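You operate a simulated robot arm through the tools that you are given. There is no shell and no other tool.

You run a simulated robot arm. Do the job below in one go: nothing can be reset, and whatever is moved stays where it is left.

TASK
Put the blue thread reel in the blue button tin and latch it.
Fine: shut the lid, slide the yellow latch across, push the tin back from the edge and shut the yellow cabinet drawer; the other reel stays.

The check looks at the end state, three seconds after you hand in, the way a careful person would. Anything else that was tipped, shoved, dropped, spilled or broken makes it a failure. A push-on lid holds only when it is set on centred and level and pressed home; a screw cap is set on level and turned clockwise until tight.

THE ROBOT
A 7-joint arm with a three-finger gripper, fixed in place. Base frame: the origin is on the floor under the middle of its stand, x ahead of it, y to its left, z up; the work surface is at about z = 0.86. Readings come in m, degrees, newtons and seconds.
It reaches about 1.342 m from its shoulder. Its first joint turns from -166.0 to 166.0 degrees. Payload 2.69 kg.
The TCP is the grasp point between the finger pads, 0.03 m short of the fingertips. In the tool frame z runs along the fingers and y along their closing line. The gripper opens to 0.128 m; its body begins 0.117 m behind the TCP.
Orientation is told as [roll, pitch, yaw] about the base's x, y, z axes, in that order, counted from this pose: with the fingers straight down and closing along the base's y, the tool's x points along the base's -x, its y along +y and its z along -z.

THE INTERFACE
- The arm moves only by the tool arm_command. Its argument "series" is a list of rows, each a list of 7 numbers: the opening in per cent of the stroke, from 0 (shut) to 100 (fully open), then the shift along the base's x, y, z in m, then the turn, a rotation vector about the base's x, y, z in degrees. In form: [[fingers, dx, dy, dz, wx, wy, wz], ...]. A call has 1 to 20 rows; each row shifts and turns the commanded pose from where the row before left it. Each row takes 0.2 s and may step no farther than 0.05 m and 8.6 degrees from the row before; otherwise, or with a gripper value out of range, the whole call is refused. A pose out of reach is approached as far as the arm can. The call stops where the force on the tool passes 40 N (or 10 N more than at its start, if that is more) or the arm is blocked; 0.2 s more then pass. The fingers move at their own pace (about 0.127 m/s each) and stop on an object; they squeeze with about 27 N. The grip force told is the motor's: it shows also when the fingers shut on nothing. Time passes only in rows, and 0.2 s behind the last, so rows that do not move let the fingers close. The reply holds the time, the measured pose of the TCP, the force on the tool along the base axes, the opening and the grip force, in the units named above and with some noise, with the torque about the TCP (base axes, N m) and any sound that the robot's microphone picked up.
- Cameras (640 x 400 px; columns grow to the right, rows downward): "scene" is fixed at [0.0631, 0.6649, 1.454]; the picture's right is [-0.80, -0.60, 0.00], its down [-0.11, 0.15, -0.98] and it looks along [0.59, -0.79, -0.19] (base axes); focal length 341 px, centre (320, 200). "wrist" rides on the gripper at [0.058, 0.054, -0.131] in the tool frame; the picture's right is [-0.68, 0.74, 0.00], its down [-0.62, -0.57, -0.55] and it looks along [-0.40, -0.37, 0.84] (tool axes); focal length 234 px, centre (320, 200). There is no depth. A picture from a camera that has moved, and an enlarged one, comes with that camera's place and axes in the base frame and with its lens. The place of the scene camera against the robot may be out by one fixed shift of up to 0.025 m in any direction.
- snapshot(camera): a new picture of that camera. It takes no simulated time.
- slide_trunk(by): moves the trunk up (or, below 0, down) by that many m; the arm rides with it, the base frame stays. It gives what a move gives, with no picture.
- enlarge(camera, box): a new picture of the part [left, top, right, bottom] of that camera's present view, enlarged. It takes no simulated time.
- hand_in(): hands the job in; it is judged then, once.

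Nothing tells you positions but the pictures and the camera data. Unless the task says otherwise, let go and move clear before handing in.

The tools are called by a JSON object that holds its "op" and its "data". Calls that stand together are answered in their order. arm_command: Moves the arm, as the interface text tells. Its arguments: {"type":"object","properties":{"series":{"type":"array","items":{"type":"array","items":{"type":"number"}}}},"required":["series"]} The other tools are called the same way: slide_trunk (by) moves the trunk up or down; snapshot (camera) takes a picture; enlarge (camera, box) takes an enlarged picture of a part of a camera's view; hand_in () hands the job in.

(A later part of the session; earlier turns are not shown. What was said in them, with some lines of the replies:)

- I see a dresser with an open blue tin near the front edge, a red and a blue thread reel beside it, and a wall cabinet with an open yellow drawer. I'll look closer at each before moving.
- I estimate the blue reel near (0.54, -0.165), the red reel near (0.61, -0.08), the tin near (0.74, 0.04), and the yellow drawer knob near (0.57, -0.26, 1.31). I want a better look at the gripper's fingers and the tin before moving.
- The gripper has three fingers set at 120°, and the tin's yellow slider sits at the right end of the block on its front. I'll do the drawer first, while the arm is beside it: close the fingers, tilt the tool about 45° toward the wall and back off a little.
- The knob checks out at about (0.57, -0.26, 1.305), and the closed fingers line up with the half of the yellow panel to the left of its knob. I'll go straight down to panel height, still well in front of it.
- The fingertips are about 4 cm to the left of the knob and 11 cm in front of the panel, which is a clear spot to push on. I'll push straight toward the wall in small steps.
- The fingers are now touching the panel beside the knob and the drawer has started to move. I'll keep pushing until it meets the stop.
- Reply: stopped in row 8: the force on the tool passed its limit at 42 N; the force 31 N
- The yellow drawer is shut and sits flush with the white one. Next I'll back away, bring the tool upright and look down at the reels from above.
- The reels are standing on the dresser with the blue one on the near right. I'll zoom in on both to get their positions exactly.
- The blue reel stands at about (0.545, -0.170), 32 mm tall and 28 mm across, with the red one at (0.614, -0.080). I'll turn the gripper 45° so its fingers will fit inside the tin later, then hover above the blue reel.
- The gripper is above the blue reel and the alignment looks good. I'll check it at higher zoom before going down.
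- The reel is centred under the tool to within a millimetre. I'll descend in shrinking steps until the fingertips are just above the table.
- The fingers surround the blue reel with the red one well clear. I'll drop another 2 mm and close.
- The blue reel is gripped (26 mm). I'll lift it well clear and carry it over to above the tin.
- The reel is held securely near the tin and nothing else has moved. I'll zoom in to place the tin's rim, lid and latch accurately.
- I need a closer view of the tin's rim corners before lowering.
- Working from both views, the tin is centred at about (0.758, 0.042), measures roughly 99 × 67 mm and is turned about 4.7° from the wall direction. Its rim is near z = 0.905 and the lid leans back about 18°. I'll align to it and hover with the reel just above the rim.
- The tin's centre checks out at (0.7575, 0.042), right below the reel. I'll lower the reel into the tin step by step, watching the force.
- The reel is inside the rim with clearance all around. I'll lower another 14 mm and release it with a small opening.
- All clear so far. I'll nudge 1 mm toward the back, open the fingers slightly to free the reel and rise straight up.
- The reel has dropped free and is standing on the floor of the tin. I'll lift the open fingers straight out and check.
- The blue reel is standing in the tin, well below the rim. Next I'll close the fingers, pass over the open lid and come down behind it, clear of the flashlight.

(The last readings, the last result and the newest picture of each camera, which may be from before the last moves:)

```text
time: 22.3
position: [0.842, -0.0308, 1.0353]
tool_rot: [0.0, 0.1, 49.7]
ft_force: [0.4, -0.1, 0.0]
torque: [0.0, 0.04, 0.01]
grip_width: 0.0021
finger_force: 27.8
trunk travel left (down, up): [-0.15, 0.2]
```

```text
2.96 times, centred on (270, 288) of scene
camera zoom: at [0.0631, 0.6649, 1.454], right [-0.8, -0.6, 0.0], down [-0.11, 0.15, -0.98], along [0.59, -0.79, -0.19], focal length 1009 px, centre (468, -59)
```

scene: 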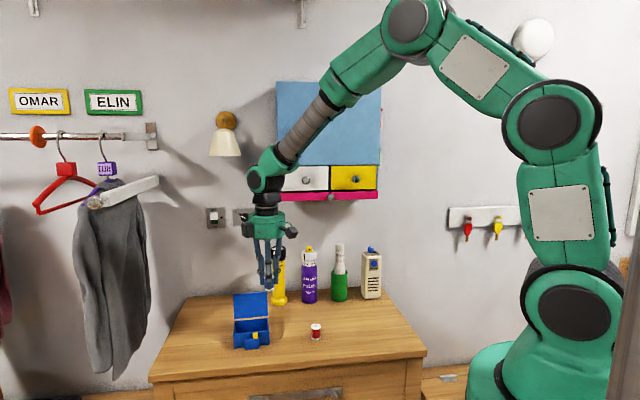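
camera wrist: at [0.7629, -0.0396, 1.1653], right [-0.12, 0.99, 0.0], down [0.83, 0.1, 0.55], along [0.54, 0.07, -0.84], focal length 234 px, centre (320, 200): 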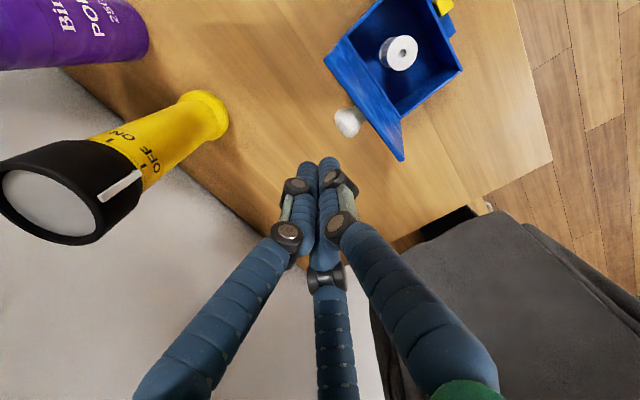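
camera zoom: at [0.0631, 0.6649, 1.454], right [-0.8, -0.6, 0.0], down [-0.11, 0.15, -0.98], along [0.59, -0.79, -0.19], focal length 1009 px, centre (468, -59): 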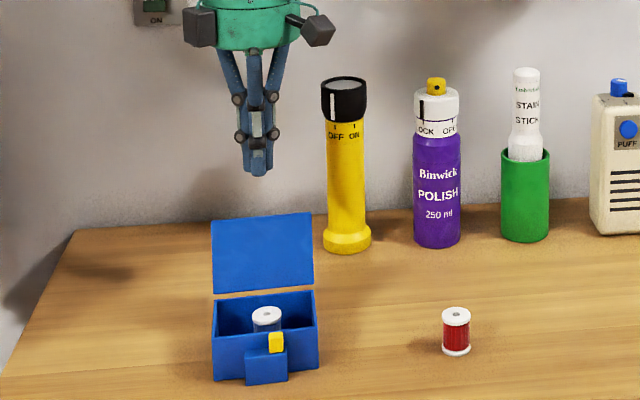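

There's a small white object on the table right behind the open lid, hidden from the scene camera. I need to look at it carefully before going down there.

{"op": "enlarge", "data": {"camera": "wrist", "box": [300, 0, 480, 170]}}

{"op": "enlarge", "data": {"camera": "wrist", "box": [315, 85, 385, 155]}}

```text
2.35 times, centred on (390, 85) of wrist
camera zoom: at [0.7629, -0.0396, 1.1653], right [-0.12, 0.99, 0.0], down [0.83, 0.1, 0.55], along [0.54, 0.07, -0.84], focal length 551 px, centre (155, 471)
```

zoom: 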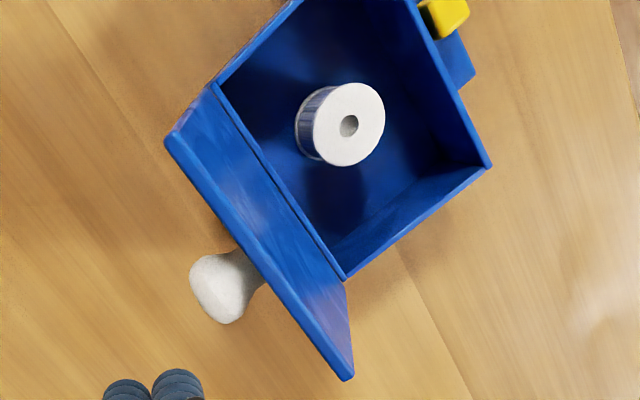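

```text
5.71 times, centred on (350, 120) of wrist
camera zoom: at [0.7629, -0.0396, 1.1653], right [-0.12, 0.99, 0.0], down [0.83, 0.1, 0.55], along [0.54, 0.07, -0.84], focal length 1338 px, centre (149, 657)
```

zoom: 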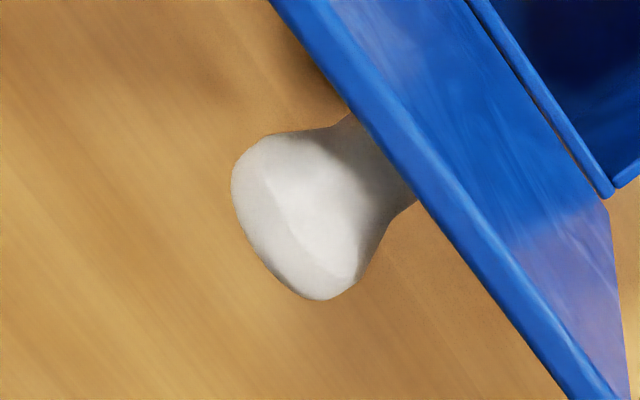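

The white thing is the lid's own pull knob, sticking out of its outer face, so it isn't a loose object. I'll come down behind it with extra clearance, ready to swing the lid forward by pushing on the knob.

{"op": "arm_command", "data": {"series": [[0, 0.0076, -0.0065, 0, 0, 0, 0], [0, 0, 0, -0.035, 0, 0, 0], [0, 0, 0, -0.025, 0, 0, 0], [0, 0, 0, -0.01, 0, 0, 0], [0, 0, 0, 0, 0, 0, 0]]}}

{"op": "snapshot", "data": {"camera": "wrist"}}

{"op": "enlarge", "data": {"camera": "scene", "box": [210, 220, 330, 355]}}

```text
time: 23.5
position: [0.8506, -0.0378, 0.9651]
tool_rot: [0.1, 0.2, 49.7]
ft_force: [-0.5, -0.1, 0.0]
torque: [0.0, -0.01, 0.02]
grip_width: 0.0025
finger_force: 27.1
trunk travel left (down, up): [-0.15, 0.2]
```

```text
taken
camera wrist: at [0.7705, -0.0465, 1.0958], right [-0.12, 0.99, 0.0], down [0.83, 0.1, 0.55], along [0.54, 0.07, -0.84], focal length 234 px, centre (320, 200)
```

wrist: 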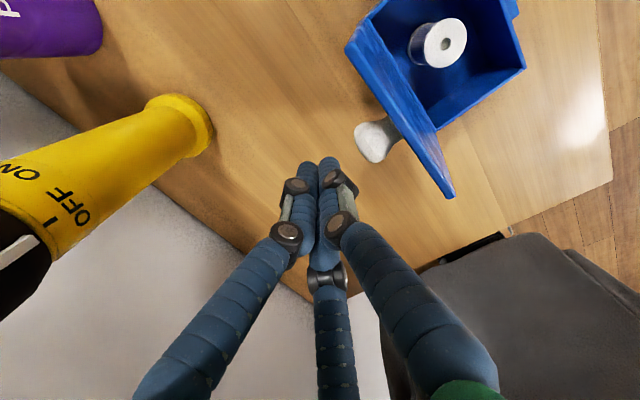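

```text
2.96 times, centred on (270, 288) of scene
camera zoom: at [0.0631, 0.6649, 1.454], right [-0.8, -0.6, 0.0], down [-0.11, 0.15, -0.98], along [0.59, -0.79, -0.19], focal length 1009 px, centre (468, -59)
```

zoom: 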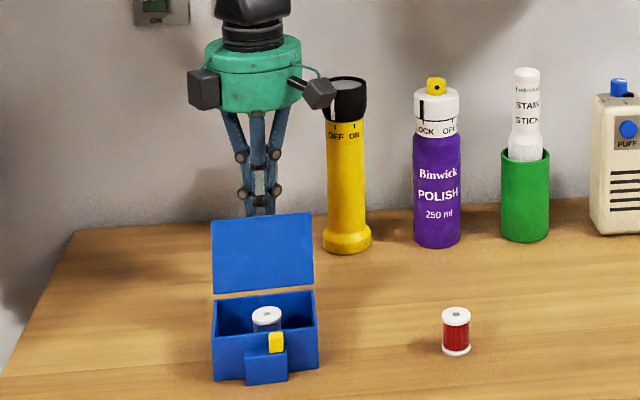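

The knob's end is near (0.816, -0.011, 0.957) and my fingers are about 2.5 cm behind it. I'll now push forward in 1 cm steps to swing the lid over.

{"op": "arm_command", "data": {"series": [[0, -0.0076, 0.0065, 0, 0, 0, 0], [0, -0.0076, 0.0065, 0, 0, 0, 0], [0, -0.0076, 0.0065, 0, 0, 0, 0], [0, -0.0076, 0.0065, 0, 0, 0, 0], [0, -0.0076, 0.0065, 0, 0, 0, 0], [0, -0.0076, 0.0065, 0, 0, 0, 0]]}}

{"op": "snapshot", "data": {"camera": "wrist"}}

{"op": "enlarge", "data": {"camera": "scene", "box": [210, 220, 330, 355]}}

```text
time: 24.9
position: [0.8037, 0.0007, 0.9653]
tool_rot: [0.0, 0.0, 49.6]
ft_force: [0.3, -0.4, 0.2]
torque: [-0.03, 0.02, -0.02]
grip_width: 0.0024
finger_force: 26.6
trunk travel left (down, up): [-0.15, 0.2]
```

```text
taken
camera wrist: at [0.7245, -0.0076, 1.0962], right [-0.12, 0.99, 0.0], down [0.83, 0.1, 0.55], along [0.54, 0.07, -0.84], focal length 234 px, centre (320, 200)
```

wrist: 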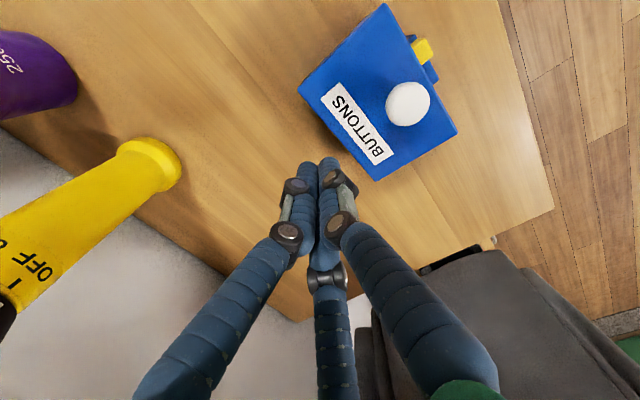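

```text
2.96 times, centred on (270, 288) of scene
camera zoom: at [0.0631, 0.6649, 1.454], right [-0.8, -0.6, 0.0], down [-0.11, 0.15, -0.98], along [0.59, -0.79, -0.19], focal length 1009 px, centre (468, -59)
```

zoom: 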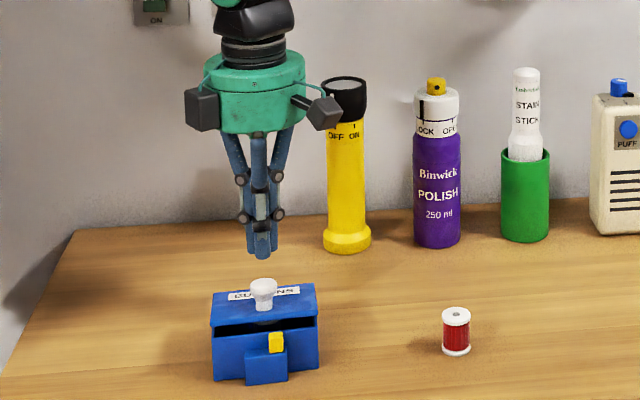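

The lid has swung over, but a dark gap still shows at the front. I'll zoom in to see how far down it is.

{"op": "arm_command", "data": {"series": [[0, 0, 0, 0, 0, 0, 0], [0, 0, 0, 0, 0, 0, 0]]}}

{"op": "enlarge", "data": {"camera": "scene", "box": [225, 295, 285, 355]}}

{"op": "enlarge", "data": {"camera": "wrist", "box": [290, 0, 470, 185]}}

```text
time: 25.5
position: [0.8033, 0.002, 0.9657]
tool_rot: [0.2, 0.1, 49.7]
ft_force: [0.1, 0.1, 0.3]
torque: [-0.01, 0.0, 0.02]
grip_width: 0.002
finger_force: 27.4
trunk travel left (down, up): [-0.15, 0.2]
```

```text
6.67 times, centred on (255, 325) of scene
camera zoom: at [0.0631, 0.6649, 1.454], right [-0.8, -0.6, 0.0], down [-0.11, 0.15, -0.98], along [0.59, -0.79, -0.19], focal length 2270 px, centre (753, -633)
```

zoom: 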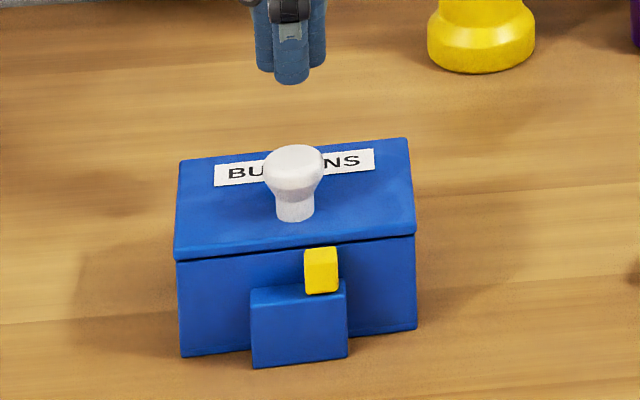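

```text
2.16 times, centred on (380, 92) of wrist
camera zoom: at [0.7245, -0.0078, 1.096], right [-0.12, 0.99, 0.0], down [0.83, 0.1, 0.55], along [0.54, 0.07, -0.84], focal length 506 px, centre (190, 432)
```

zoom: 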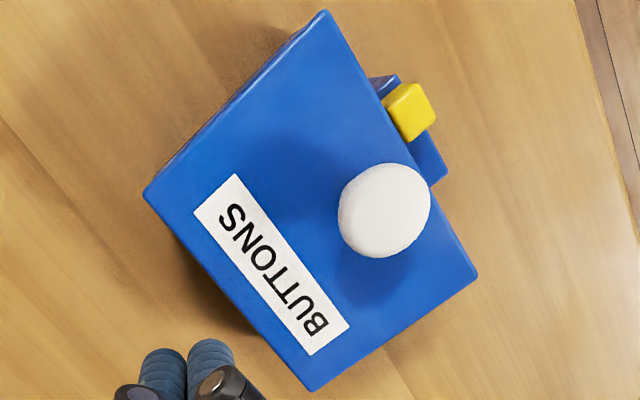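

The lid is now down (it was still falling in the last picture) and the tin hasn't moved. I'll raise the fingers, move above the lid's white knob and look again before pressing it home.

{"op": "arm_command", "data": {"series": [[0, 0, 0, 0.03, 0, 0, 0], [0, 0, 0, 0.04, 0, 0, 0], [0, 0, 0, 0.03, 0, 0, 0], [0, -0.03, 0.0245, 0, 0, 0, 0], [0, -0.03, 0.0245, 0, 0, 0, 0], [0, 0, 0, 0, 0, 0, 0]]}}

{"op": "enlarge", "data": {"camera": "wrist", "box": [210, 40, 430, 200]}}

{"op": "enlarge", "data": {"camera": "scene", "box": [225, 260, 295, 355]}}

```text
time: 26.9
position: [0.7441, 0.0501, 1.0653]
tool_rot: [0.0, 0.1, 49.8]
ft_force: [-1.2, -0.1, 0.9]
torque: [-0.05, -0.1, -0.02]
grip_width: 0.0022
finger_force: 27.2
trunk travel left (down, up): [-0.15, 0.2]
```

```text
2.50 times, centred on (320, 120) of wrist
camera zoom: at [0.6633, 0.0414, 1.1969], right [-0.12, 0.99, 0.0], down [0.83, 0.1, 0.55], along [0.54, 0.07, -0.84], focal length 585 px, centre (320, 400)
```

zoom: 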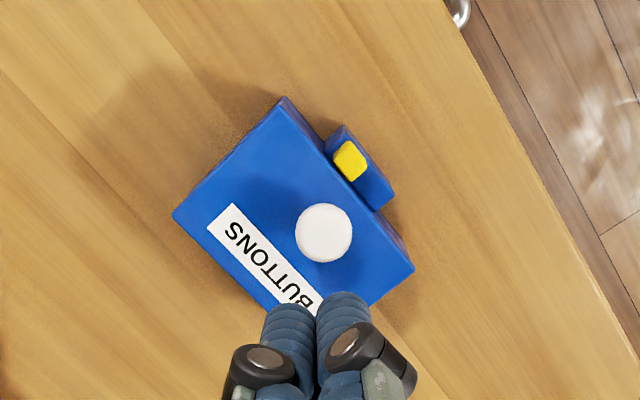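

```text
4.21 times, centred on (260, 308) of scene
camera zoom: at [0.0631, 0.6649, 1.454], right [-0.8, -0.6, 0.0], down [-0.11, 0.15, -0.98], along [0.59, -0.79, -0.19], focal length 1434 px, centre (573, -253)
```

zoom: 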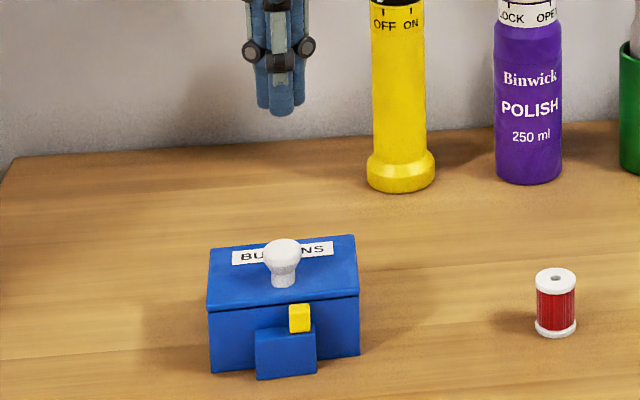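

The lid lies square on the tin, with its knob top at about (0.744, 0.053, 0.933). I'll press straight down on the knob gently so the lid is fully home, approaching first and then going in 1 mm steps.

{"op": "arm_command", "data": {"series": [[0, 0, 0.0027, -0.04, 0, 0, 0], [0, 0, 0, -0.035, 0, 0, 0], [0, 0, 0, -0.015, 0, 0, 0], [0, 0, 0, 0, 0, 0, 0]]}}

{"op": "enlarge", "data": {"camera": "scene", "box": [225, 270, 295, 355]}}

{"op": "enlarge", "data": {"camera": "wrist", "box": [240, 80, 420, 220]}}

```text
time: 27.9
position: [0.744, 0.0524, 0.9755]
tool_rot: [0.0, 0.1, 49.7]
ft_force: [-0.2, -0.9, -0.6]
torque: [-0.01, -0.02, 0.01]
grip_width: 0.0022
finger_force: 27.1
trunk travel left (down, up): [-0.15, 0.2]
```

```text
4.71 times, centred on (260, 312) of scene
camera zoom: at [0.0631, 0.6649, 1.454], right [-0.8, -0.6, 0.0], down [-0.11, 0.15, -0.98], along [0.59, -0.79, -0.19], focal length 1603 px, centre (602, -329)
```

zoom: 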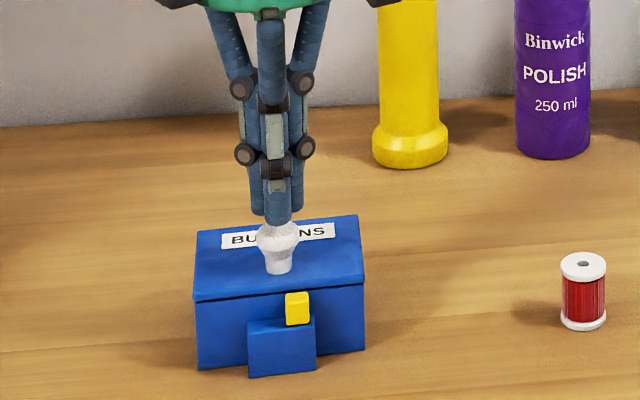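

```text
2.86 times, centred on (330, 150) of wrist
camera zoom: at [0.6649, 0.0438, 1.106], right [-0.12, 0.99, 0.0], down [0.83, 0.1, 0.55], along [0.54, 0.07, -0.84], focal length 669 px, centre (291, 343)
```

zoom: 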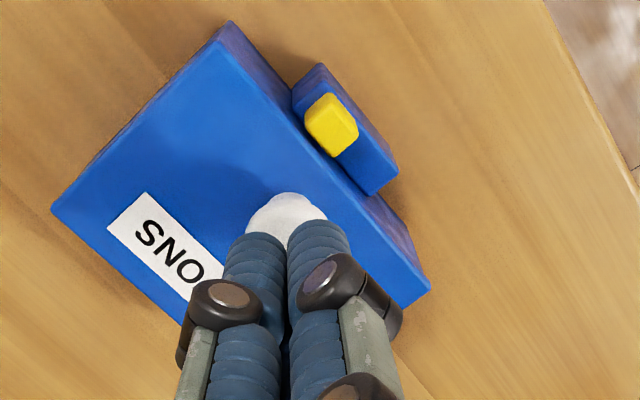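

The fingertips are about 1 cm above the knob and centred on it. I'll descend slowly until there's contact.

{"op": "arm_command", "data": {"series": [[0, 0, 0, -0.004, 0, 0, 0], [0, 0, 0, -0.003, 0, 0, 0], [0, 0, 0, -0.002, 0, 0, 0], [0, 0, 0, -0.001, 0, 0, 0], [0, 0, 0, -0.001, 0, 0, 0]]}}

```text
time: 29.1
position: [0.7446, 0.0537, 0.9643]
tool_rot: [0.1, 0.0, 49.6]
ft_force: [-0.7, -1.0, 2.6]
torque: [-0.02, -0.02, -0.01]
grip_width: 0.0022
finger_force: 26.5
trunk travel left (down, up): [-0.15, 0.2]
```

I'm just touching the knob now (about 2.6 N). A few more 1 mm steps will press it home.

{"op": "arm_command", "data": {"series": [[0, 0, 0, -0.001, 0, 0, 0], [0, 0, 0, -0.001, 0, 0, 0], [0, 0, 0, 0, 0, 0, 0]]}}

{"op": "enlarge", "data": {"camera": "scene", "box": [225, 285, 295, 355]}}

```text
time: 29.9
position: [0.7447, 0.0539, 0.9639]
tool_rot: [0.0, 0.0, 49.7]
ft_force: [-1.1, 0.3, 18.7]
torque: [-0.14, -0.14, 0.0]
grip_width: 0.0022
finger_force: 26.5
trunk travel left (down, up): [-0.15, 0.2]
```

```text
5.71 times, centred on (260, 320) of scene
camera zoom: at [0.0631, 0.6649, 1.454], right [-0.8, -0.6, 0.0], down [-0.11, 0.15, -0.98], along [0.59, -0.79, -0.19], focal length 1946 px, centre (663, -486)
```

zoom: 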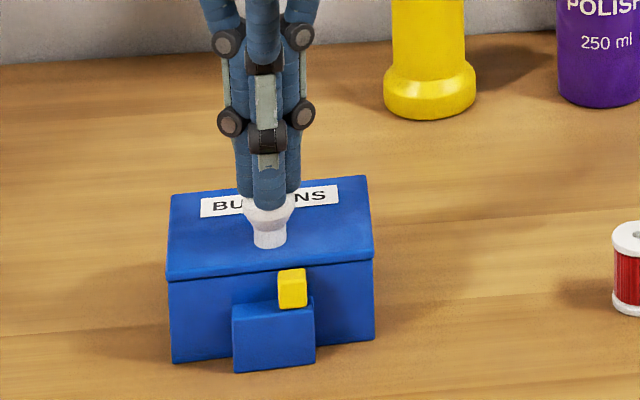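

The lid took 19 N with no give, so it is fully home. Now for the latch: I'll rise, move to the front-right of the tin, tilt the tool slightly so the fingers clear the lid edge, and look at the yellow slider.

{"op": "arm_command", "data": {"series": [[0, 0, 0, 0.02, 0, 0, 0], [0, 0, 0, 0.03, 0, 0, 0], [0, -0.0346, -0.0072, 0, -4.86, -5.72, 0], [0, -0.0346, -0.0072, 0, -4.86, -5.72, 0], [0, 0, 0, -0.02, 0, 0, 0], [0, 0, 0, 0, 0, 0, 0]]}}

{"op": "snapshot", "data": {"camera": "wrist"}}

{"op": "enlarge", "data": {"camera": "scene", "box": [225, 265, 325, 360]}}

```text
time: 31.3
position: [0.674, 0.0398, 0.9915]
tool_rot: [-14.9, 0.2, 49.6]
ft_force: [0.6, -0.9, -0.4]
torque: [0.0, 0.06, -0.01]
grip_width: 0.0019
finger_force: 27.0
trunk travel left (down, up): [-0.15, 0.2]
```

```text
taken
camera wrist: at [0.5716, 0.0505, 1.1045], right [-0.11, 0.98, -0.19], down [0.71, 0.21, 0.67], along [0.7, -0.06, -0.71], focal length 234 px, centre (320, 200)
```

wrist: 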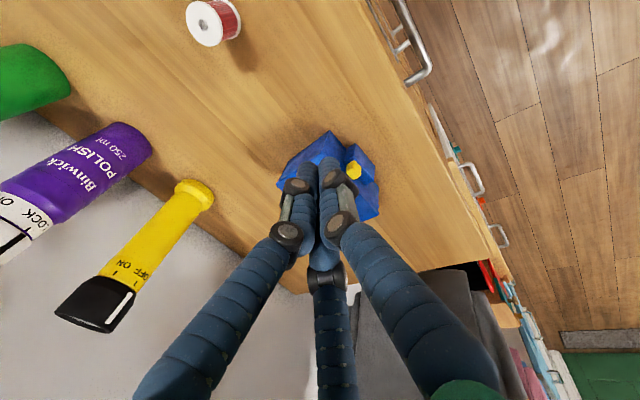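

```text
4.21 times, centred on (275, 312) of scene
camera zoom: at [0.0631, 0.6649, 1.454], right [-0.8, -0.6, 0.0], down [-0.11, 0.15, -0.98], along [0.59, -0.79, -0.19], focal length 1434 px, centre (510, -274)
```

zoom: 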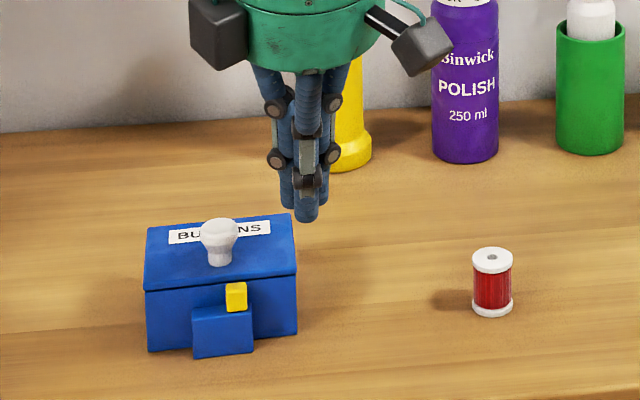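

I'll zoom in on the slider and the block from this lower angle.

{"op": "enlarge", "data": {"camera": "wrist", "box": [265, 110, 405, 235]}}

```text
3.20 times, centred on (335, 172) of wrist
camera zoom: at [0.5716, 0.0505, 1.1045], right [-0.11, 0.98, -0.19], down [0.71, 0.21, 0.67], along [0.7, -0.06, -0.71], focal length 749 px, centre (272, 288)
```

zoom: 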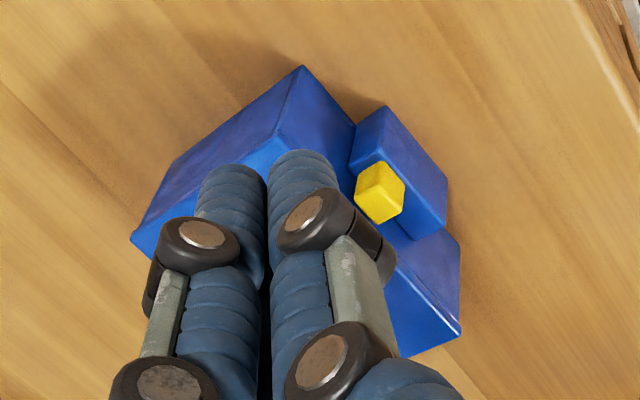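

The slider sits at about (0.717, 0.063), near the right end of the block. I'll lower the fingertips just to its right, slightly above the block top.

{"op": "arm_command", "data": {"series": [[0, 0.0048, 0.0034, -0.03, 0, 0, 0], [0, 0, 0, -0.02, 0, 0, 0], [0, 0, 0, -0.01, 0, 0, 0], [0, 0, 0, -0.0045, 0, 0, 0], [0, 0, 0, 0, 0, 0, 0]]}}

{"op": "enlarge", "data": {"camera": "wrist", "box": [265, 100, 435, 235]}}

{"op": "enlarge", "data": {"camera": "scene", "box": [230, 290, 290, 355]}}

```text
time: 32.5
position: [0.6792, 0.0432, 0.9282]
tool_rot: [-15.0, 0.1, 49.7]
ft_force: [-0.7, -0.3, 0.3]
torque: [0.01, -0.02, -0.02]
grip_width: 0.0023
finger_force: 27.0
trunk travel left (down, up): [-0.15, 0.2]
```

```text
2.96 times, centred on (350, 168) of wrist
camera zoom: at [0.576, 0.0541, 1.0402], right [-0.1, 0.98, -0.19], down [0.71, 0.21, 0.67], along [0.7, -0.06, -0.71], focal length 694 px, centre (231, 296)
```

zoom: 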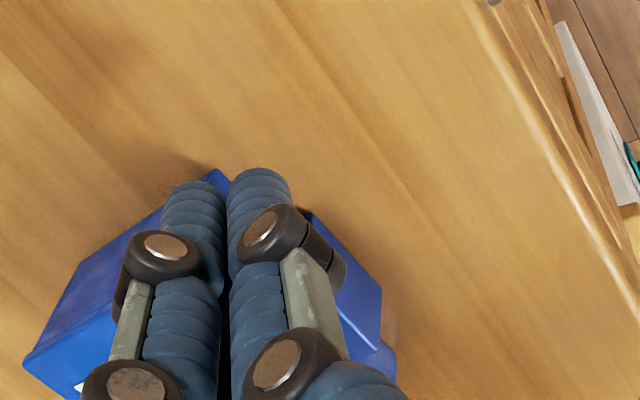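

```text
6.15 times, centred on (260, 322) of scene
camera zoom: at [0.0631, 0.6649, 1.454], right [-0.8, -0.6, 0.0], down [-0.11, 0.15, -0.98], along [0.59, -0.79, -0.19], focal length 2096 px, centre (689, -554)
```

zoom: 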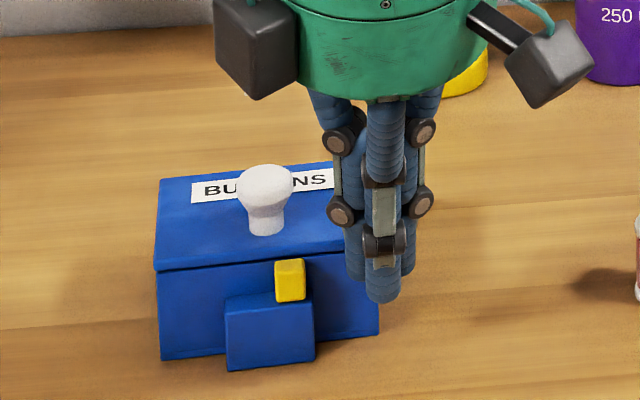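

The lead finger is at the right height, overlapping the upper part of the slider with a gap of about 18 mm. I'll push to the left along the tin's front in small steps and then check.

{"op": "arm_command", "data": {"series": [[0, 0.00324, 0.00381, 0, 0, 0, 0], [0, 0.00324, 0.00381, 0, 0, 0, 0], [0, 0.00324, 0.00381, 0, 0, 0, 0], [0, 0.00162, 0.0019, 0, 0, 0, 0], [0, 0.00162, 0.0019, 0, 0, 0, 0], [0, 0.00162, 0.0019, 0, 0, 0, 0]]}}

{"op": "enlarge", "data": {"camera": "scene", "box": [230, 290, 290, 355]}}

```text
time: 33.9
position: [0.6953, 0.0597, 0.928]
tool_rot: [-15.0, 0.1, 49.7]
ft_force: [-0.5, -0.5, -0.4]
torque: [0.0, 0.02, 0.0]
grip_width: 0.0021
finger_force: 27.2
trunk travel left (down, up): [-0.15, 0.2]
```

```text
6.15 times, centred on (260, 322) of scene
camera zoom: at [0.0631, 0.6649, 1.454], right [-0.8, -0.6, 0.0], down [-0.11, 0.15, -0.98], along [0.59, -0.79, -0.19], focal length 2096 px, centre (689, -554)
```

zoom: 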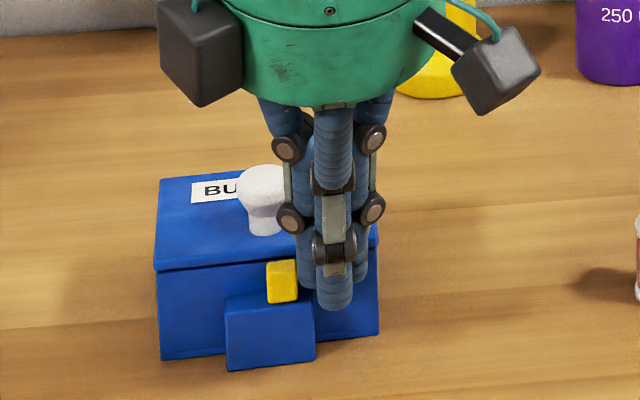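

The slider is moving left and the tin is staying put. I'll continue.

{"op": "arm_command", "data": {"series": [[0, 0.00162, 0.0019, 0, 0, 0, 0], [0, 0.00162, 0.0019, 0, 0, 0, 0], [0, 0.00162, 0.0019, 0, 0, 0, 0], [0, 0.00162, 0.0019, 0, 0, 0, 0]]}}

{"op": "enlarge", "data": {"camera": "scene", "box": [230, 290, 290, 355]}}

```text
time: 34.9
position: [0.7, 0.068, 0.9273]
tool_rot: [-14.9, 0.2, 49.6]
ft_force: [0.3, 0.5, 0.0]
torque: [0.01, 0.02, 0.02]
grip_width: 0.002
finger_force: 26.9
trunk travel left (down, up): [-0.15, 0.2]
```

```text
6.15 times, centred on (260, 322) of scene
camera zoom: at [0.0631, 0.6649, 1.454], right [-0.8, -0.6, 0.0], down [-0.11, 0.15, -0.98], along [0.59, -0.79, -0.19], focal length 2096 px, centre (689, -554)
```

zoom: 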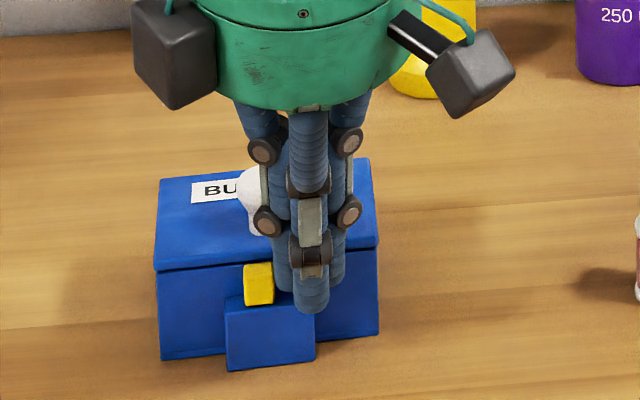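

The slider is now past the middle of the block and the tin is still in place. I'll use smaller steps for the last stretch.

{"op": "arm_command", "data": {"series": [[0, 0.00162, 0.0019, 0, 0, 0, 0], [0, 0.00097, 0.00114, 0, 0, 0, 0], [0, 0.00065, 0.00076, 0, 0, 0, 0], [0, 0.00065, 0.00076, 0, 0, 0, 0]]}}

{"op": "enlarge", "data": {"camera": "scene", "box": [230, 290, 290, 355]}}

```text
time: 35.9
position: [0.7041, 0.0726, 0.9279]
tool_rot: [-14.9, 0.1, 49.6]
ft_force: [-0.3, -0.8, -0.1]
torque: [0.04, 0.01, 0.0]
grip_width: 0.0021
finger_force: 27.0
trunk travel left (down, up): [-0.15, 0.2]
```

```text
6.15 times, centred on (260, 322) of scene
camera zoom: at [0.0631, 0.6649, 1.454], right [-0.8, -0.6, 0.0], down [-0.11, 0.15, -0.98], along [0.59, -0.79, -0.19], focal length 2096 px, centre (689, -554)
```

zoom: 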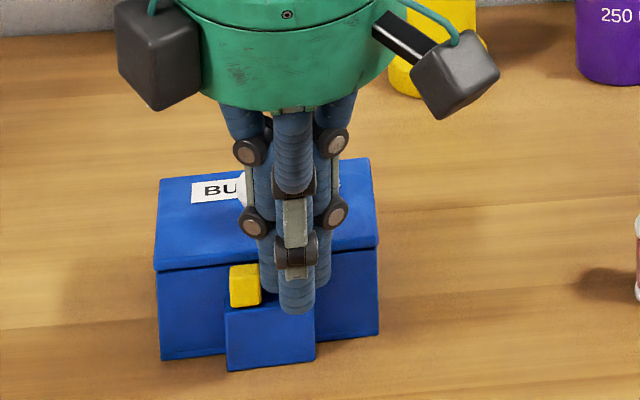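

The slider is nearly at the left end of the block. I'll go another 2 mm to feel for its stop.

{"op": "arm_command", "data": {"series": [[0, 0.00065, 0.00076, 0, 0, 0, 0], [0, 0.00065, 0.00076, 0, 0, 0, 0], [0, 0, 0, 0, 0, 0, 0]]}}

{"op": "enlarge", "data": {"camera": "scene", "box": [230, 290, 290, 355]}}

```text
time: 36.7
position: [0.706, 0.0742, 0.9276]
tool_rot: [-14.9, 0.1, 49.7]
ft_force: [-3.0, -1.1, -0.3]
torque: [-0.01, 0.02, -0.01]
grip_width: 0.0023
finger_force: 27.0
trunk travel left (down, up): [-0.15, 0.2]
```

```text
6.15 times, centred on (260, 322) of scene
camera zoom: at [0.0631, 0.6649, 1.454], right [-0.8, -0.6, 0.0], down [-0.11, 0.15, -0.98], along [0.59, -0.79, -0.19], focal length 2096 px, centre (689, -554)
```

zoom: 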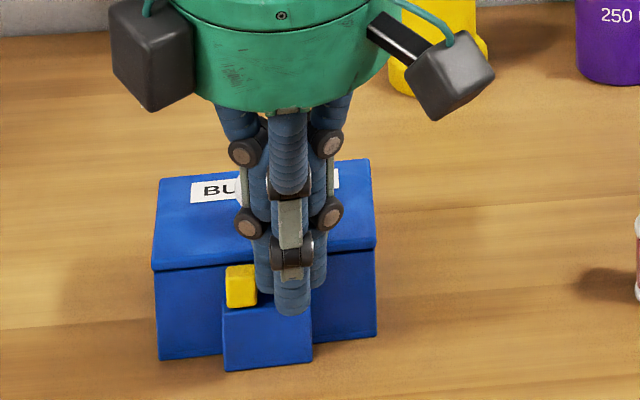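

The slider has reached its stop: the force rose to 3 N and the tin shifted by about 1 mm, so the latch is fully across. I'll back off and lift away to check it.

{"op": "arm_command", "data": {"series": [[0, -0.0065, -0.0076, 0, 0, 0, 0], [0, -0.0076, 0.0065, 0.01, 0, 0, 0], [0, -0.0076, 0.0065, 0.035, 0, 0, 0], [0, -0.01, 0.0085, 0.045, 0, 0, 0], [0, -0.02, 0.017, 0.04, 0, 0, 0], [0, 0, 0, 0, 0, 0, 0]]}}

{"op": "snapshot", "data": {"camera": "wrist"}}

{"op": "enlarge", "data": {"camera": "scene", "box": [230, 290, 290, 355]}}

```text
time: 38.1
position: [0.6528, 0.1054, 1.058]
tool_rot: [-14.9, 0.1, 49.7]
ft_force: [-0.7, -0.3, 0.7]
torque: [0.01, -0.03, 0.03]
grip_width: 0.0023
finger_force: 26.8
trunk travel left (down, up): [-0.15, 0.2]
```

```text
taken
camera wrist: at [0.5485, 0.1166, 1.1704], right [-0.1, 0.98, -0.19], down [0.71, 0.21, 0.67], along [0.7, -0.06, -0.71], focal length 234 px, centre (320, 200)
```

wrist: 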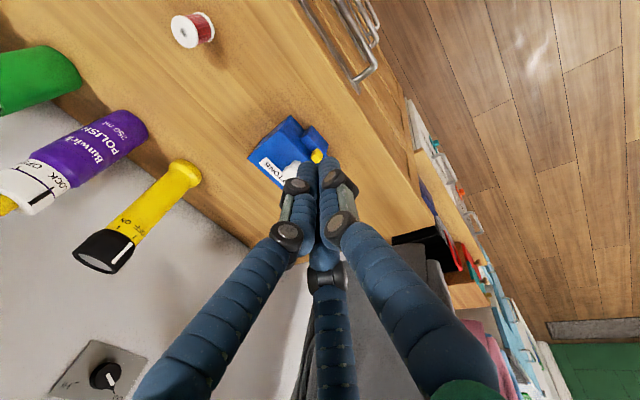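

```text
6.15 times, centred on (260, 322) of scene
camera zoom: at [0.0631, 0.6649, 1.454], right [-0.8, -0.6, 0.0], down [-0.11, 0.15, -0.98], along [0.59, -0.79, -0.19], focal length 2096 px, centre (689, -554)
```

zoom: 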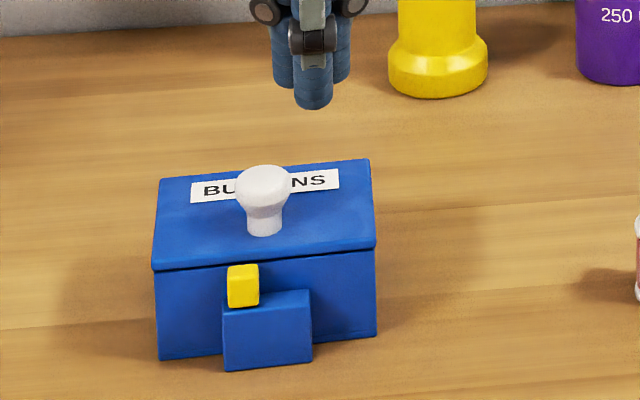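

The latch is across at the left end of the block, the lid is flat and shut, and the tin has barely moved. Before pushing the tin back I'll measure where the block's front face is.

{"op": "enlarge", "data": {"camera": "wrist", "box": [235, 100, 355, 200]}}

{"op": "snapshot", "data": {"camera": "scene"}}

```text
4.00 times, centred on (295, 150) of wrist
camera zoom: at [0.5485, 0.1166, 1.1704], right [-0.1, 0.98, -0.19], down [0.71, 0.21, 0.67], along [0.7, -0.06, -0.71], focal length 937 px, centre (420, 400)
```

zoom: 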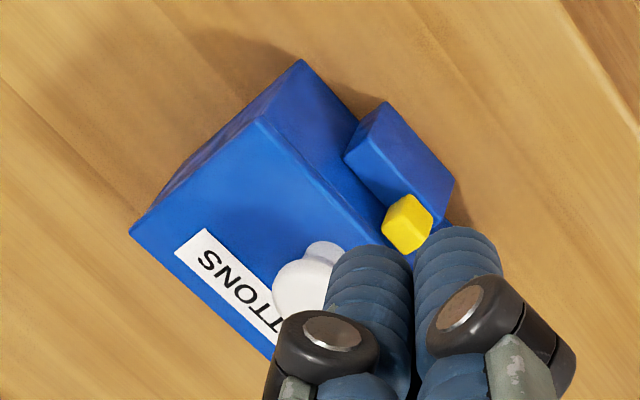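

```text
taken
```

scene: 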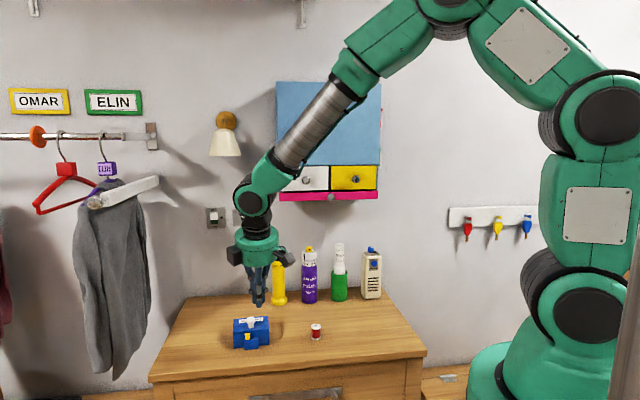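

The block's front face is about 5 cm in front of the tin's centre. I'll lower the closed fingertips in front of it, about 1 cm above the table, centred on the block.

{"op": "arm_command", "data": {"series": [[0, 0.0361, -0.0008, 0, 0, 0, 0], [0, 0, 0, -0.045, 0, 0, 0], [0, 0, 0, -0.045, 0, 0, 0], [0, 0, 0, -0.04, 0, 0, 0], [0, 0, 0, -0.018, 0, 0, 0], [0, 0, 0, -0.008, 0, 0, 0], [0, 0, 0, 0, 0, 0, 0]]}}

{"op": "enlarge", "data": {"camera": "scene", "box": [225, 285, 305, 360]}}

{"op": "snapshot", "data": {"camera": "wrist"}}

```text
time: 39.7
position: [0.6891, 0.1024, 0.9019]
tool_rot: [-14.9, 0.2, 49.8]
ft_force: [-0.4, 0.5, 0.7]
torque: [0.01, -0.01, -0.02]
grip_width: 0.0024
finger_force: 27.0
trunk travel left (down, up): [-0.15, 0.2]
```

```text
5.33 times, centred on (265, 322) of scene
camera zoom: at [0.0631, 0.6649, 1.454], right [-0.8, -0.6, 0.0], down [-0.11, 0.15, -0.98], along [0.59, -0.79, -0.19], focal length 1816 px, centre (613, -453)
```

zoom: 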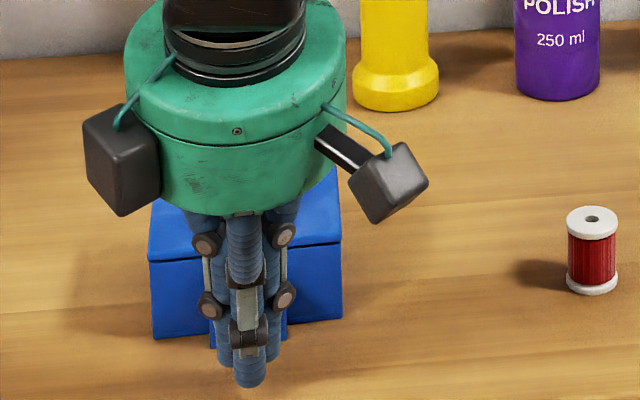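

```text
taken
camera wrist: at [0.5856, 0.1145, 1.0135], right [-0.1, 0.98, -0.19], down [0.71, 0.21, 0.67], along [0.7, -0.06, -0.71], focal length 234 px, centre (320, 200)
```

wrist: 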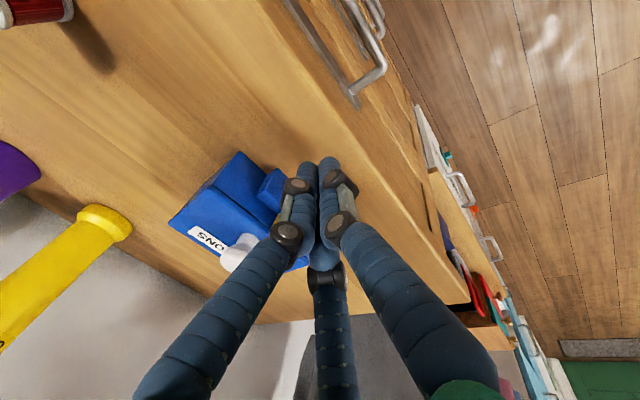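

The fingers face the middle of the block. I'll shift about 4 mm to the right to centre the push, then ease forward into contact.

{"op": "arm_command", "data": {"series": [[0, 0.005, -0.0095, 0, 0, 0, 0], [0, 0.0038, -0.0032, 0, 0, 0, 0], [0, 0.0038, -0.0032, 0, 0, 0, 0], [0, 0.0038, -0.0032, 0, 0, 0, 0], [0, 0.0038, -0.0032, 0, 0, 0, 0]]}}

{"op": "enlarge", "data": {"camera": "scene", "box": [225, 285, 305, 360]}}

```text
time: 40.9
position: [0.7101, 0.0812, 0.9016]
tool_rot: [-14.8, 0.2, 49.7]
ft_force: [-2.1, 0.5, 0.6]
torque: [0.01, 0.02, -0.04]
grip_width: 0.0021
finger_force: 27.3
trunk travel left (down, up): [-0.15, 0.2]
```

```text
5.33 times, centred on (265, 322) of scene
camera zoom: at [0.0631, 0.6649, 1.454], right [-0.8, -0.6, 0.0], down [-0.11, 0.15, -0.98], along [0.59, -0.79, -0.19], focal length 1816 px, centre (613, -453)
```

zoom: 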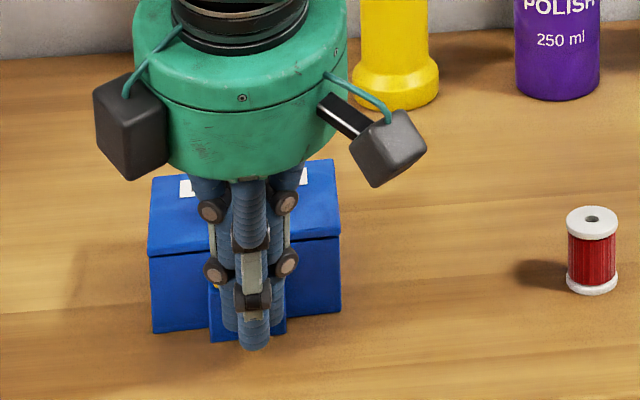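

I'm in contact and centred on the block, and the tin has started to slide back. I'll continue slowly and check for any rotation.

{"op": "arm_command", "data": {"series": [[0, 0.0076, -0.0065, 0, 0, 0, 0], [0, 0.0076, -0.0065, 0, 0, 0, 0], [0, 0.0076, -0.0065, 0, 0, 0, 0], [0, 0.0076, -0.0065, 0, 0, 0, 0]]}}

{"op": "enlarge", "data": {"camera": "scene", "box": [225, 275, 305, 350]}}

{"op": "snapshot", "data": {"camera": "wrist"}}

```text
time: 41.9
position: [0.7408, 0.0547, 0.9028]
tool_rot: [-14.9, 0.1, 49.6]
ft_force: [0.0, -0.1, -0.1]
torque: [0.03, 0.0, 0.02]
grip_width: 0.0023
finger_force: 26.6
trunk travel left (down, up): [-0.15, 0.2]
```

```text
5.33 times, centred on (265, 312) of scene
camera zoom: at [0.0631, 0.6649, 1.454], right [-0.8, -0.6, 0.0], down [-0.11, 0.15, -0.98], along [0.59, -0.79, -0.19], focal length 1816 px, centre (613, -400)
```

zoom: 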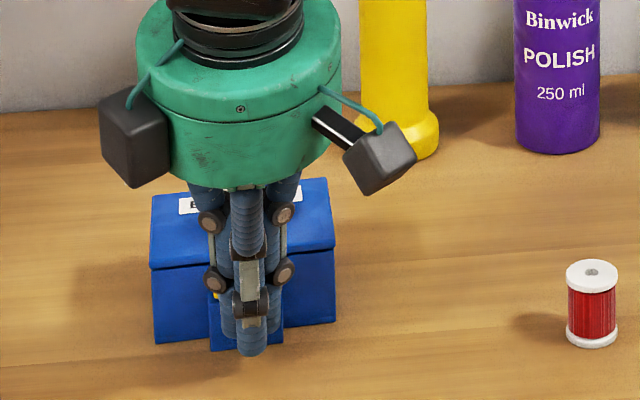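

```text
taken
camera wrist: at [0.6373, 0.0666, 1.0144], right [-0.1, 0.98, -0.19], down [0.71, 0.21, 0.67], along [0.7, -0.07, -0.71], focal length 234 px, centre (320, 200)
```

wrist: 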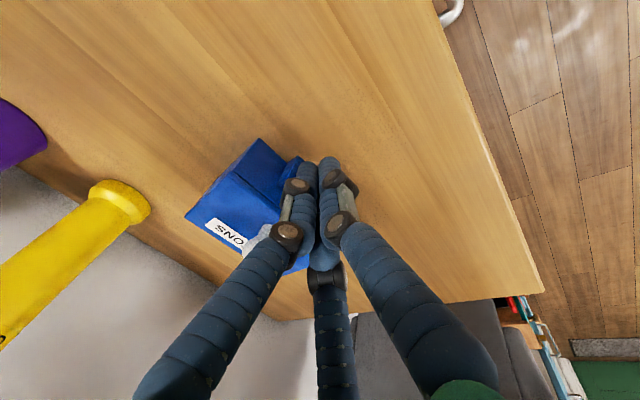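

The tin is sliding straight back with no noticeable turn. I'll push it another 5 cm or so, so that it ends up around the middle of the dresser's depth.

{"op": "arm_command", "data": {"series": [[0, 0.0076, -0.0065, 0, 0, 0, 0], [0, 0.0076, -0.0065, 0, 0, 0, 0], [0, 0.0076, -0.0065, 0, 0, 0, 0], [0, 0.0076, -0.0065, 0, 0, 0, 0], [0, 0.0038, -0.0032, 0, 0, 0, 0], [0, 0, 0, 0, 0, 0, 0]]}}

{"op": "enlarge", "data": {"camera": "scene", "box": [225, 270, 305, 345]}}

{"op": "snapshot", "data": {"camera": "wrist"}}

```text
time: 43.3
position: [0.7752, 0.0262, 0.9004]
tool_rot: [-14.9, 0.1, 49.7]
ft_force: [-1.2, 0.8, -0.2]
torque: [0.05, 0.03, 0.0]
grip_width: 0.0025
finger_force: 26.3
trunk travel left (down, up): [-0.15, 0.2]
```

```text
5.33 times, centred on (265, 308) of scene
camera zoom: at [0.0631, 0.6649, 1.454], right [-0.8, -0.6, 0.0], down [-0.11, 0.15, -0.98], along [0.59, -0.79, -0.19], focal length 1816 px, centre (613, -373)
```

zoom: 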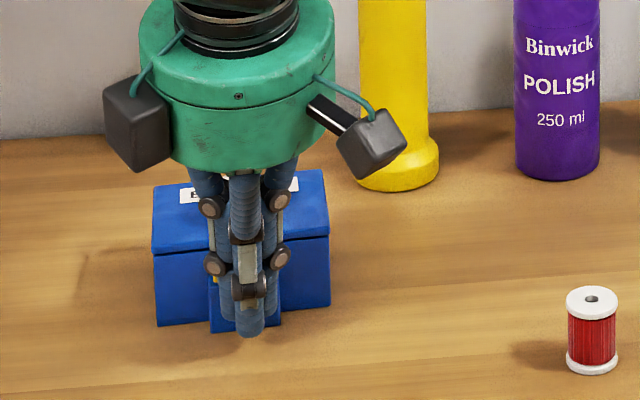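

```text
taken
camera wrist: at [0.6711, 0.0376, 1.014], right [-0.1, 0.98, -0.19], down [0.71, 0.21, 0.67], along [0.7, -0.06, -0.71], focal length 234 px, centre (320, 200)
```

wrist: 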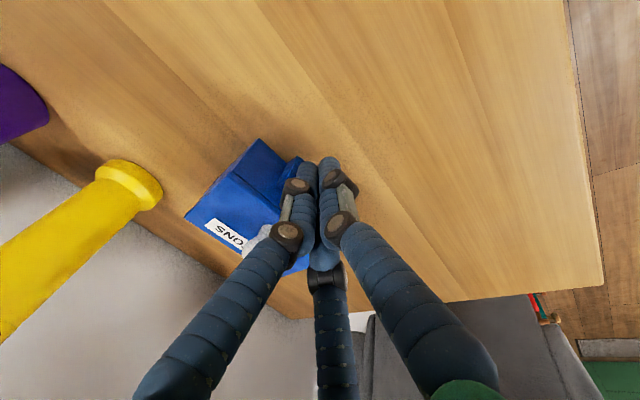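

The tin now sits around the middle of the dresser, still square and shut. I'll back away from it, then rise clear and inspect everything.

{"op": "arm_command", "data": {"series": [[0, -0.0076, 0.0065, 0, 0, 0, 0], [0, -0.0152, 0.013, 0, 0, 0, 0], [0, -0.0229, 0.0194, 0.01, 0, 0, 0], [0, -0.0229, 0.0194, 0.03, 0, 0, 0], [0, -0.01, 0.01, 0.045, 0, 0, 0], [0, -0.01, 0.01, 0.045, 0, 0, 0], [0, -0.01, 0.01, 0.045, 0, 0, 0], [0, -0.03, 0.01, 0.035, 4.86, 5.72, 0], [0, -0.03, 0.01, 0.03, 4.86, 5.72, 0], [0, 0, 0, 0, 0, 0, 0]]}}

{"op": "snapshot", "data": {"camera": "scene"}}

{"op": "snapshot", "data": {"camera": "wrist"}}

{"op": "enlarge", "data": {"camera": "scene", "box": [225, 285, 295, 350]}}

```text
time: 45.5
position: [0.6152, 0.1348, 1.1439]
tool_rot: [0.2, 0.0, 49.7]
ft_force: [-0.1, -0.1, -0.5]
torque: [0.02, -0.04, -0.01]
grip_width: 0.0023
finger_force: 27.1
trunk travel left (down, up): [-0.15, 0.2]
```

```text
taken
```

scene: 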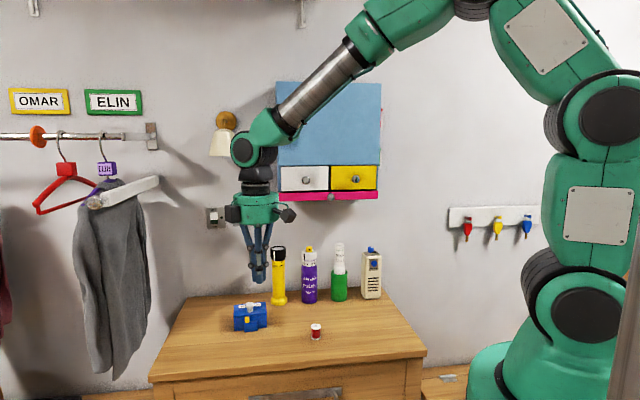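

```text
taken
camera wrist: at [0.5355, 0.1258, 1.2743], right [-0.12, 0.99, 0.0], down [0.83, 0.1, 0.55], along [0.54, 0.07, -0.84], focal length 234 px, centre (320, 200)
```

wrist: 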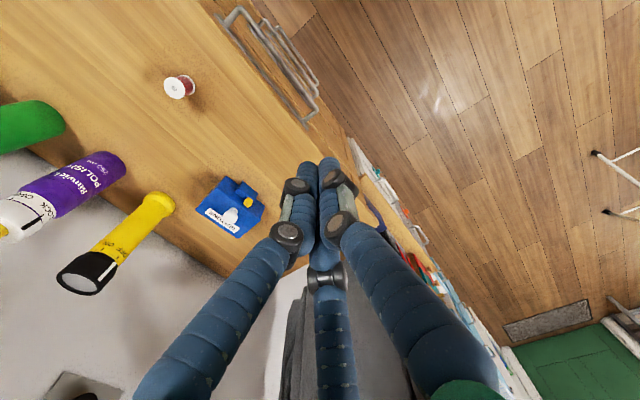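

```text
6.15 times, centred on (260, 318) of scene
camera zoom: at [0.0631, 0.6649, 1.454], right [-0.8, -0.6, 0.0], down [-0.11, 0.15, -0.98], along [0.59, -0.79, -0.19], focal length 2096 px, centre (689, -523)
```

zoom: 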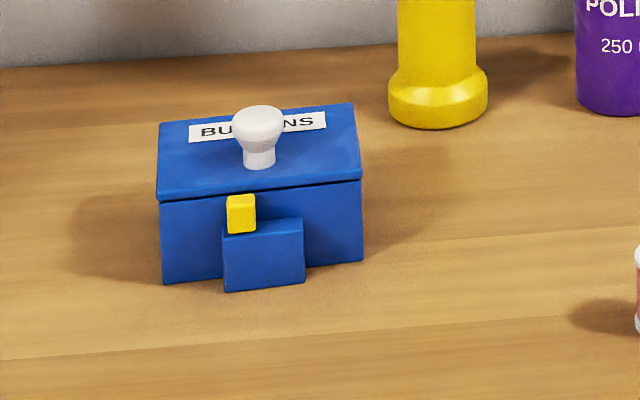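

The tin is shut, latched and about 9 cm further back, and the other items are undisturbed. I'll check that the drawer is still shut and the latch is all the way across.

{"op": "enlarge", "data": {"camera": "scene", "box": [260, 130, 400, 215]}}

{"op": "enlarge", "data": {"camera": "wrist", "box": [140, 60, 290, 250]}}

{"op": "enlarge", "data": {"camera": "scene", "box": [150, 230, 440, 400]}}

```text
4.57 times, centred on (330, 172) of scene
camera zoom: at [0.0631, 0.6649, 1.454], right [-0.8, -0.6, 0.0], down [-0.11, 0.15, -0.98], along [0.59, -0.79, -0.19], focal length 1557 px, centre (274, 326)
```

zoom: 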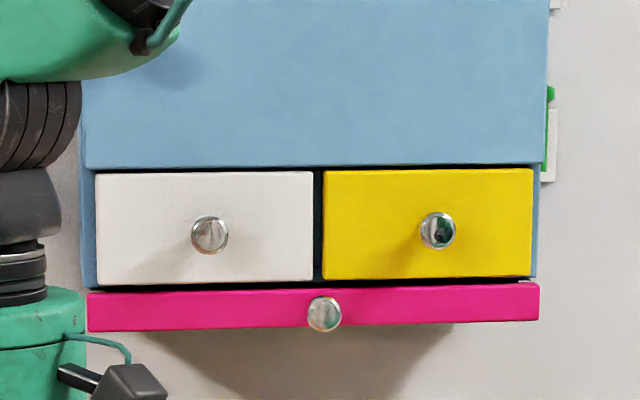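

```text
2.11 times, centred on (215, 155) of wrist
camera zoom: at [0.5355, 0.1258, 1.2743], right [-0.12, 0.99, 0.0], down [0.83, 0.1, 0.55], along [0.54, 0.07, -0.84], focal length 493 px, centre (541, 295)
```

zoom: 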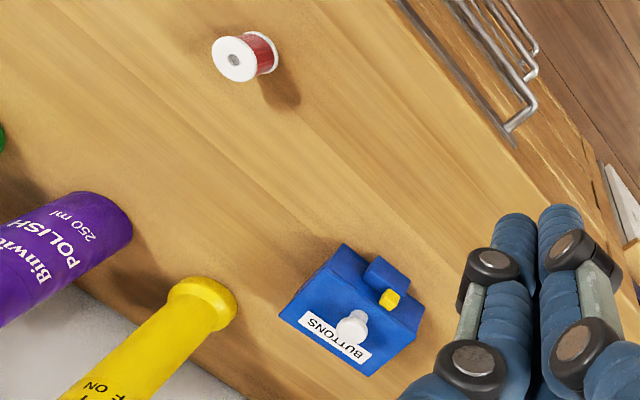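

```text
2.21 times, centred on (295, 315) of scene
camera zoom: at [0.0631, 0.6649, 1.454], right [-0.8, -0.6, 0.0], down [-0.11, 0.15, -0.98], along [0.59, -0.79, -0.19], focal length 752 px, centre (375, -54)
```

zoom: 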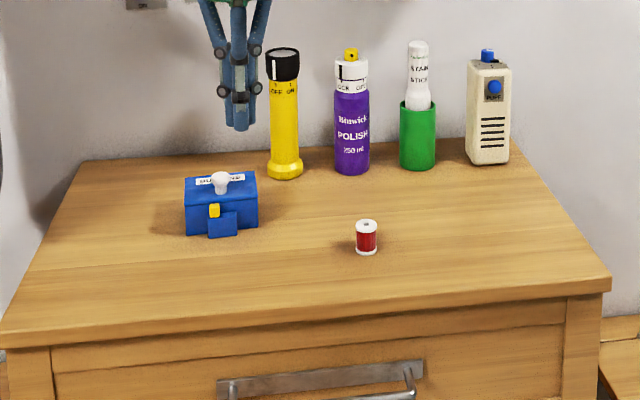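

Everything is in its final state:
- **Reel and tin:** the blue reel is in the tin, the lid is shut, the latch is fully across and the tin is back from the edge.
- **Drawer:** the yellow drawer is flush with the white one.
- **Everything else:** the red reel and the bottles haven't moved, and the arm is empty and clear.

I'm handing the job in now.

{"op": "hand_in", "data": {}}

```text
The job is handed in.
```

I put the blue reel in the blue button tin, then shut and latched it, and handed the job in. I don't have the check's result.

- **Lid:** it is shut. I pressed it down with about 19 N and it had no give left.
- **Latch:** the yellow slider is all the way across, against its stop.
- **Tin:** I pushed it back about 9 cm, so it now sits around the middle of the dresser's depth. The task gave no distance, so that was my judgement.
- **Drawer:** the yellow drawer is pushed in to its stop and sits flush with the white one.
- **Everything else:** the red reel and the bottles are where they were, and the gripper is empty and clear.
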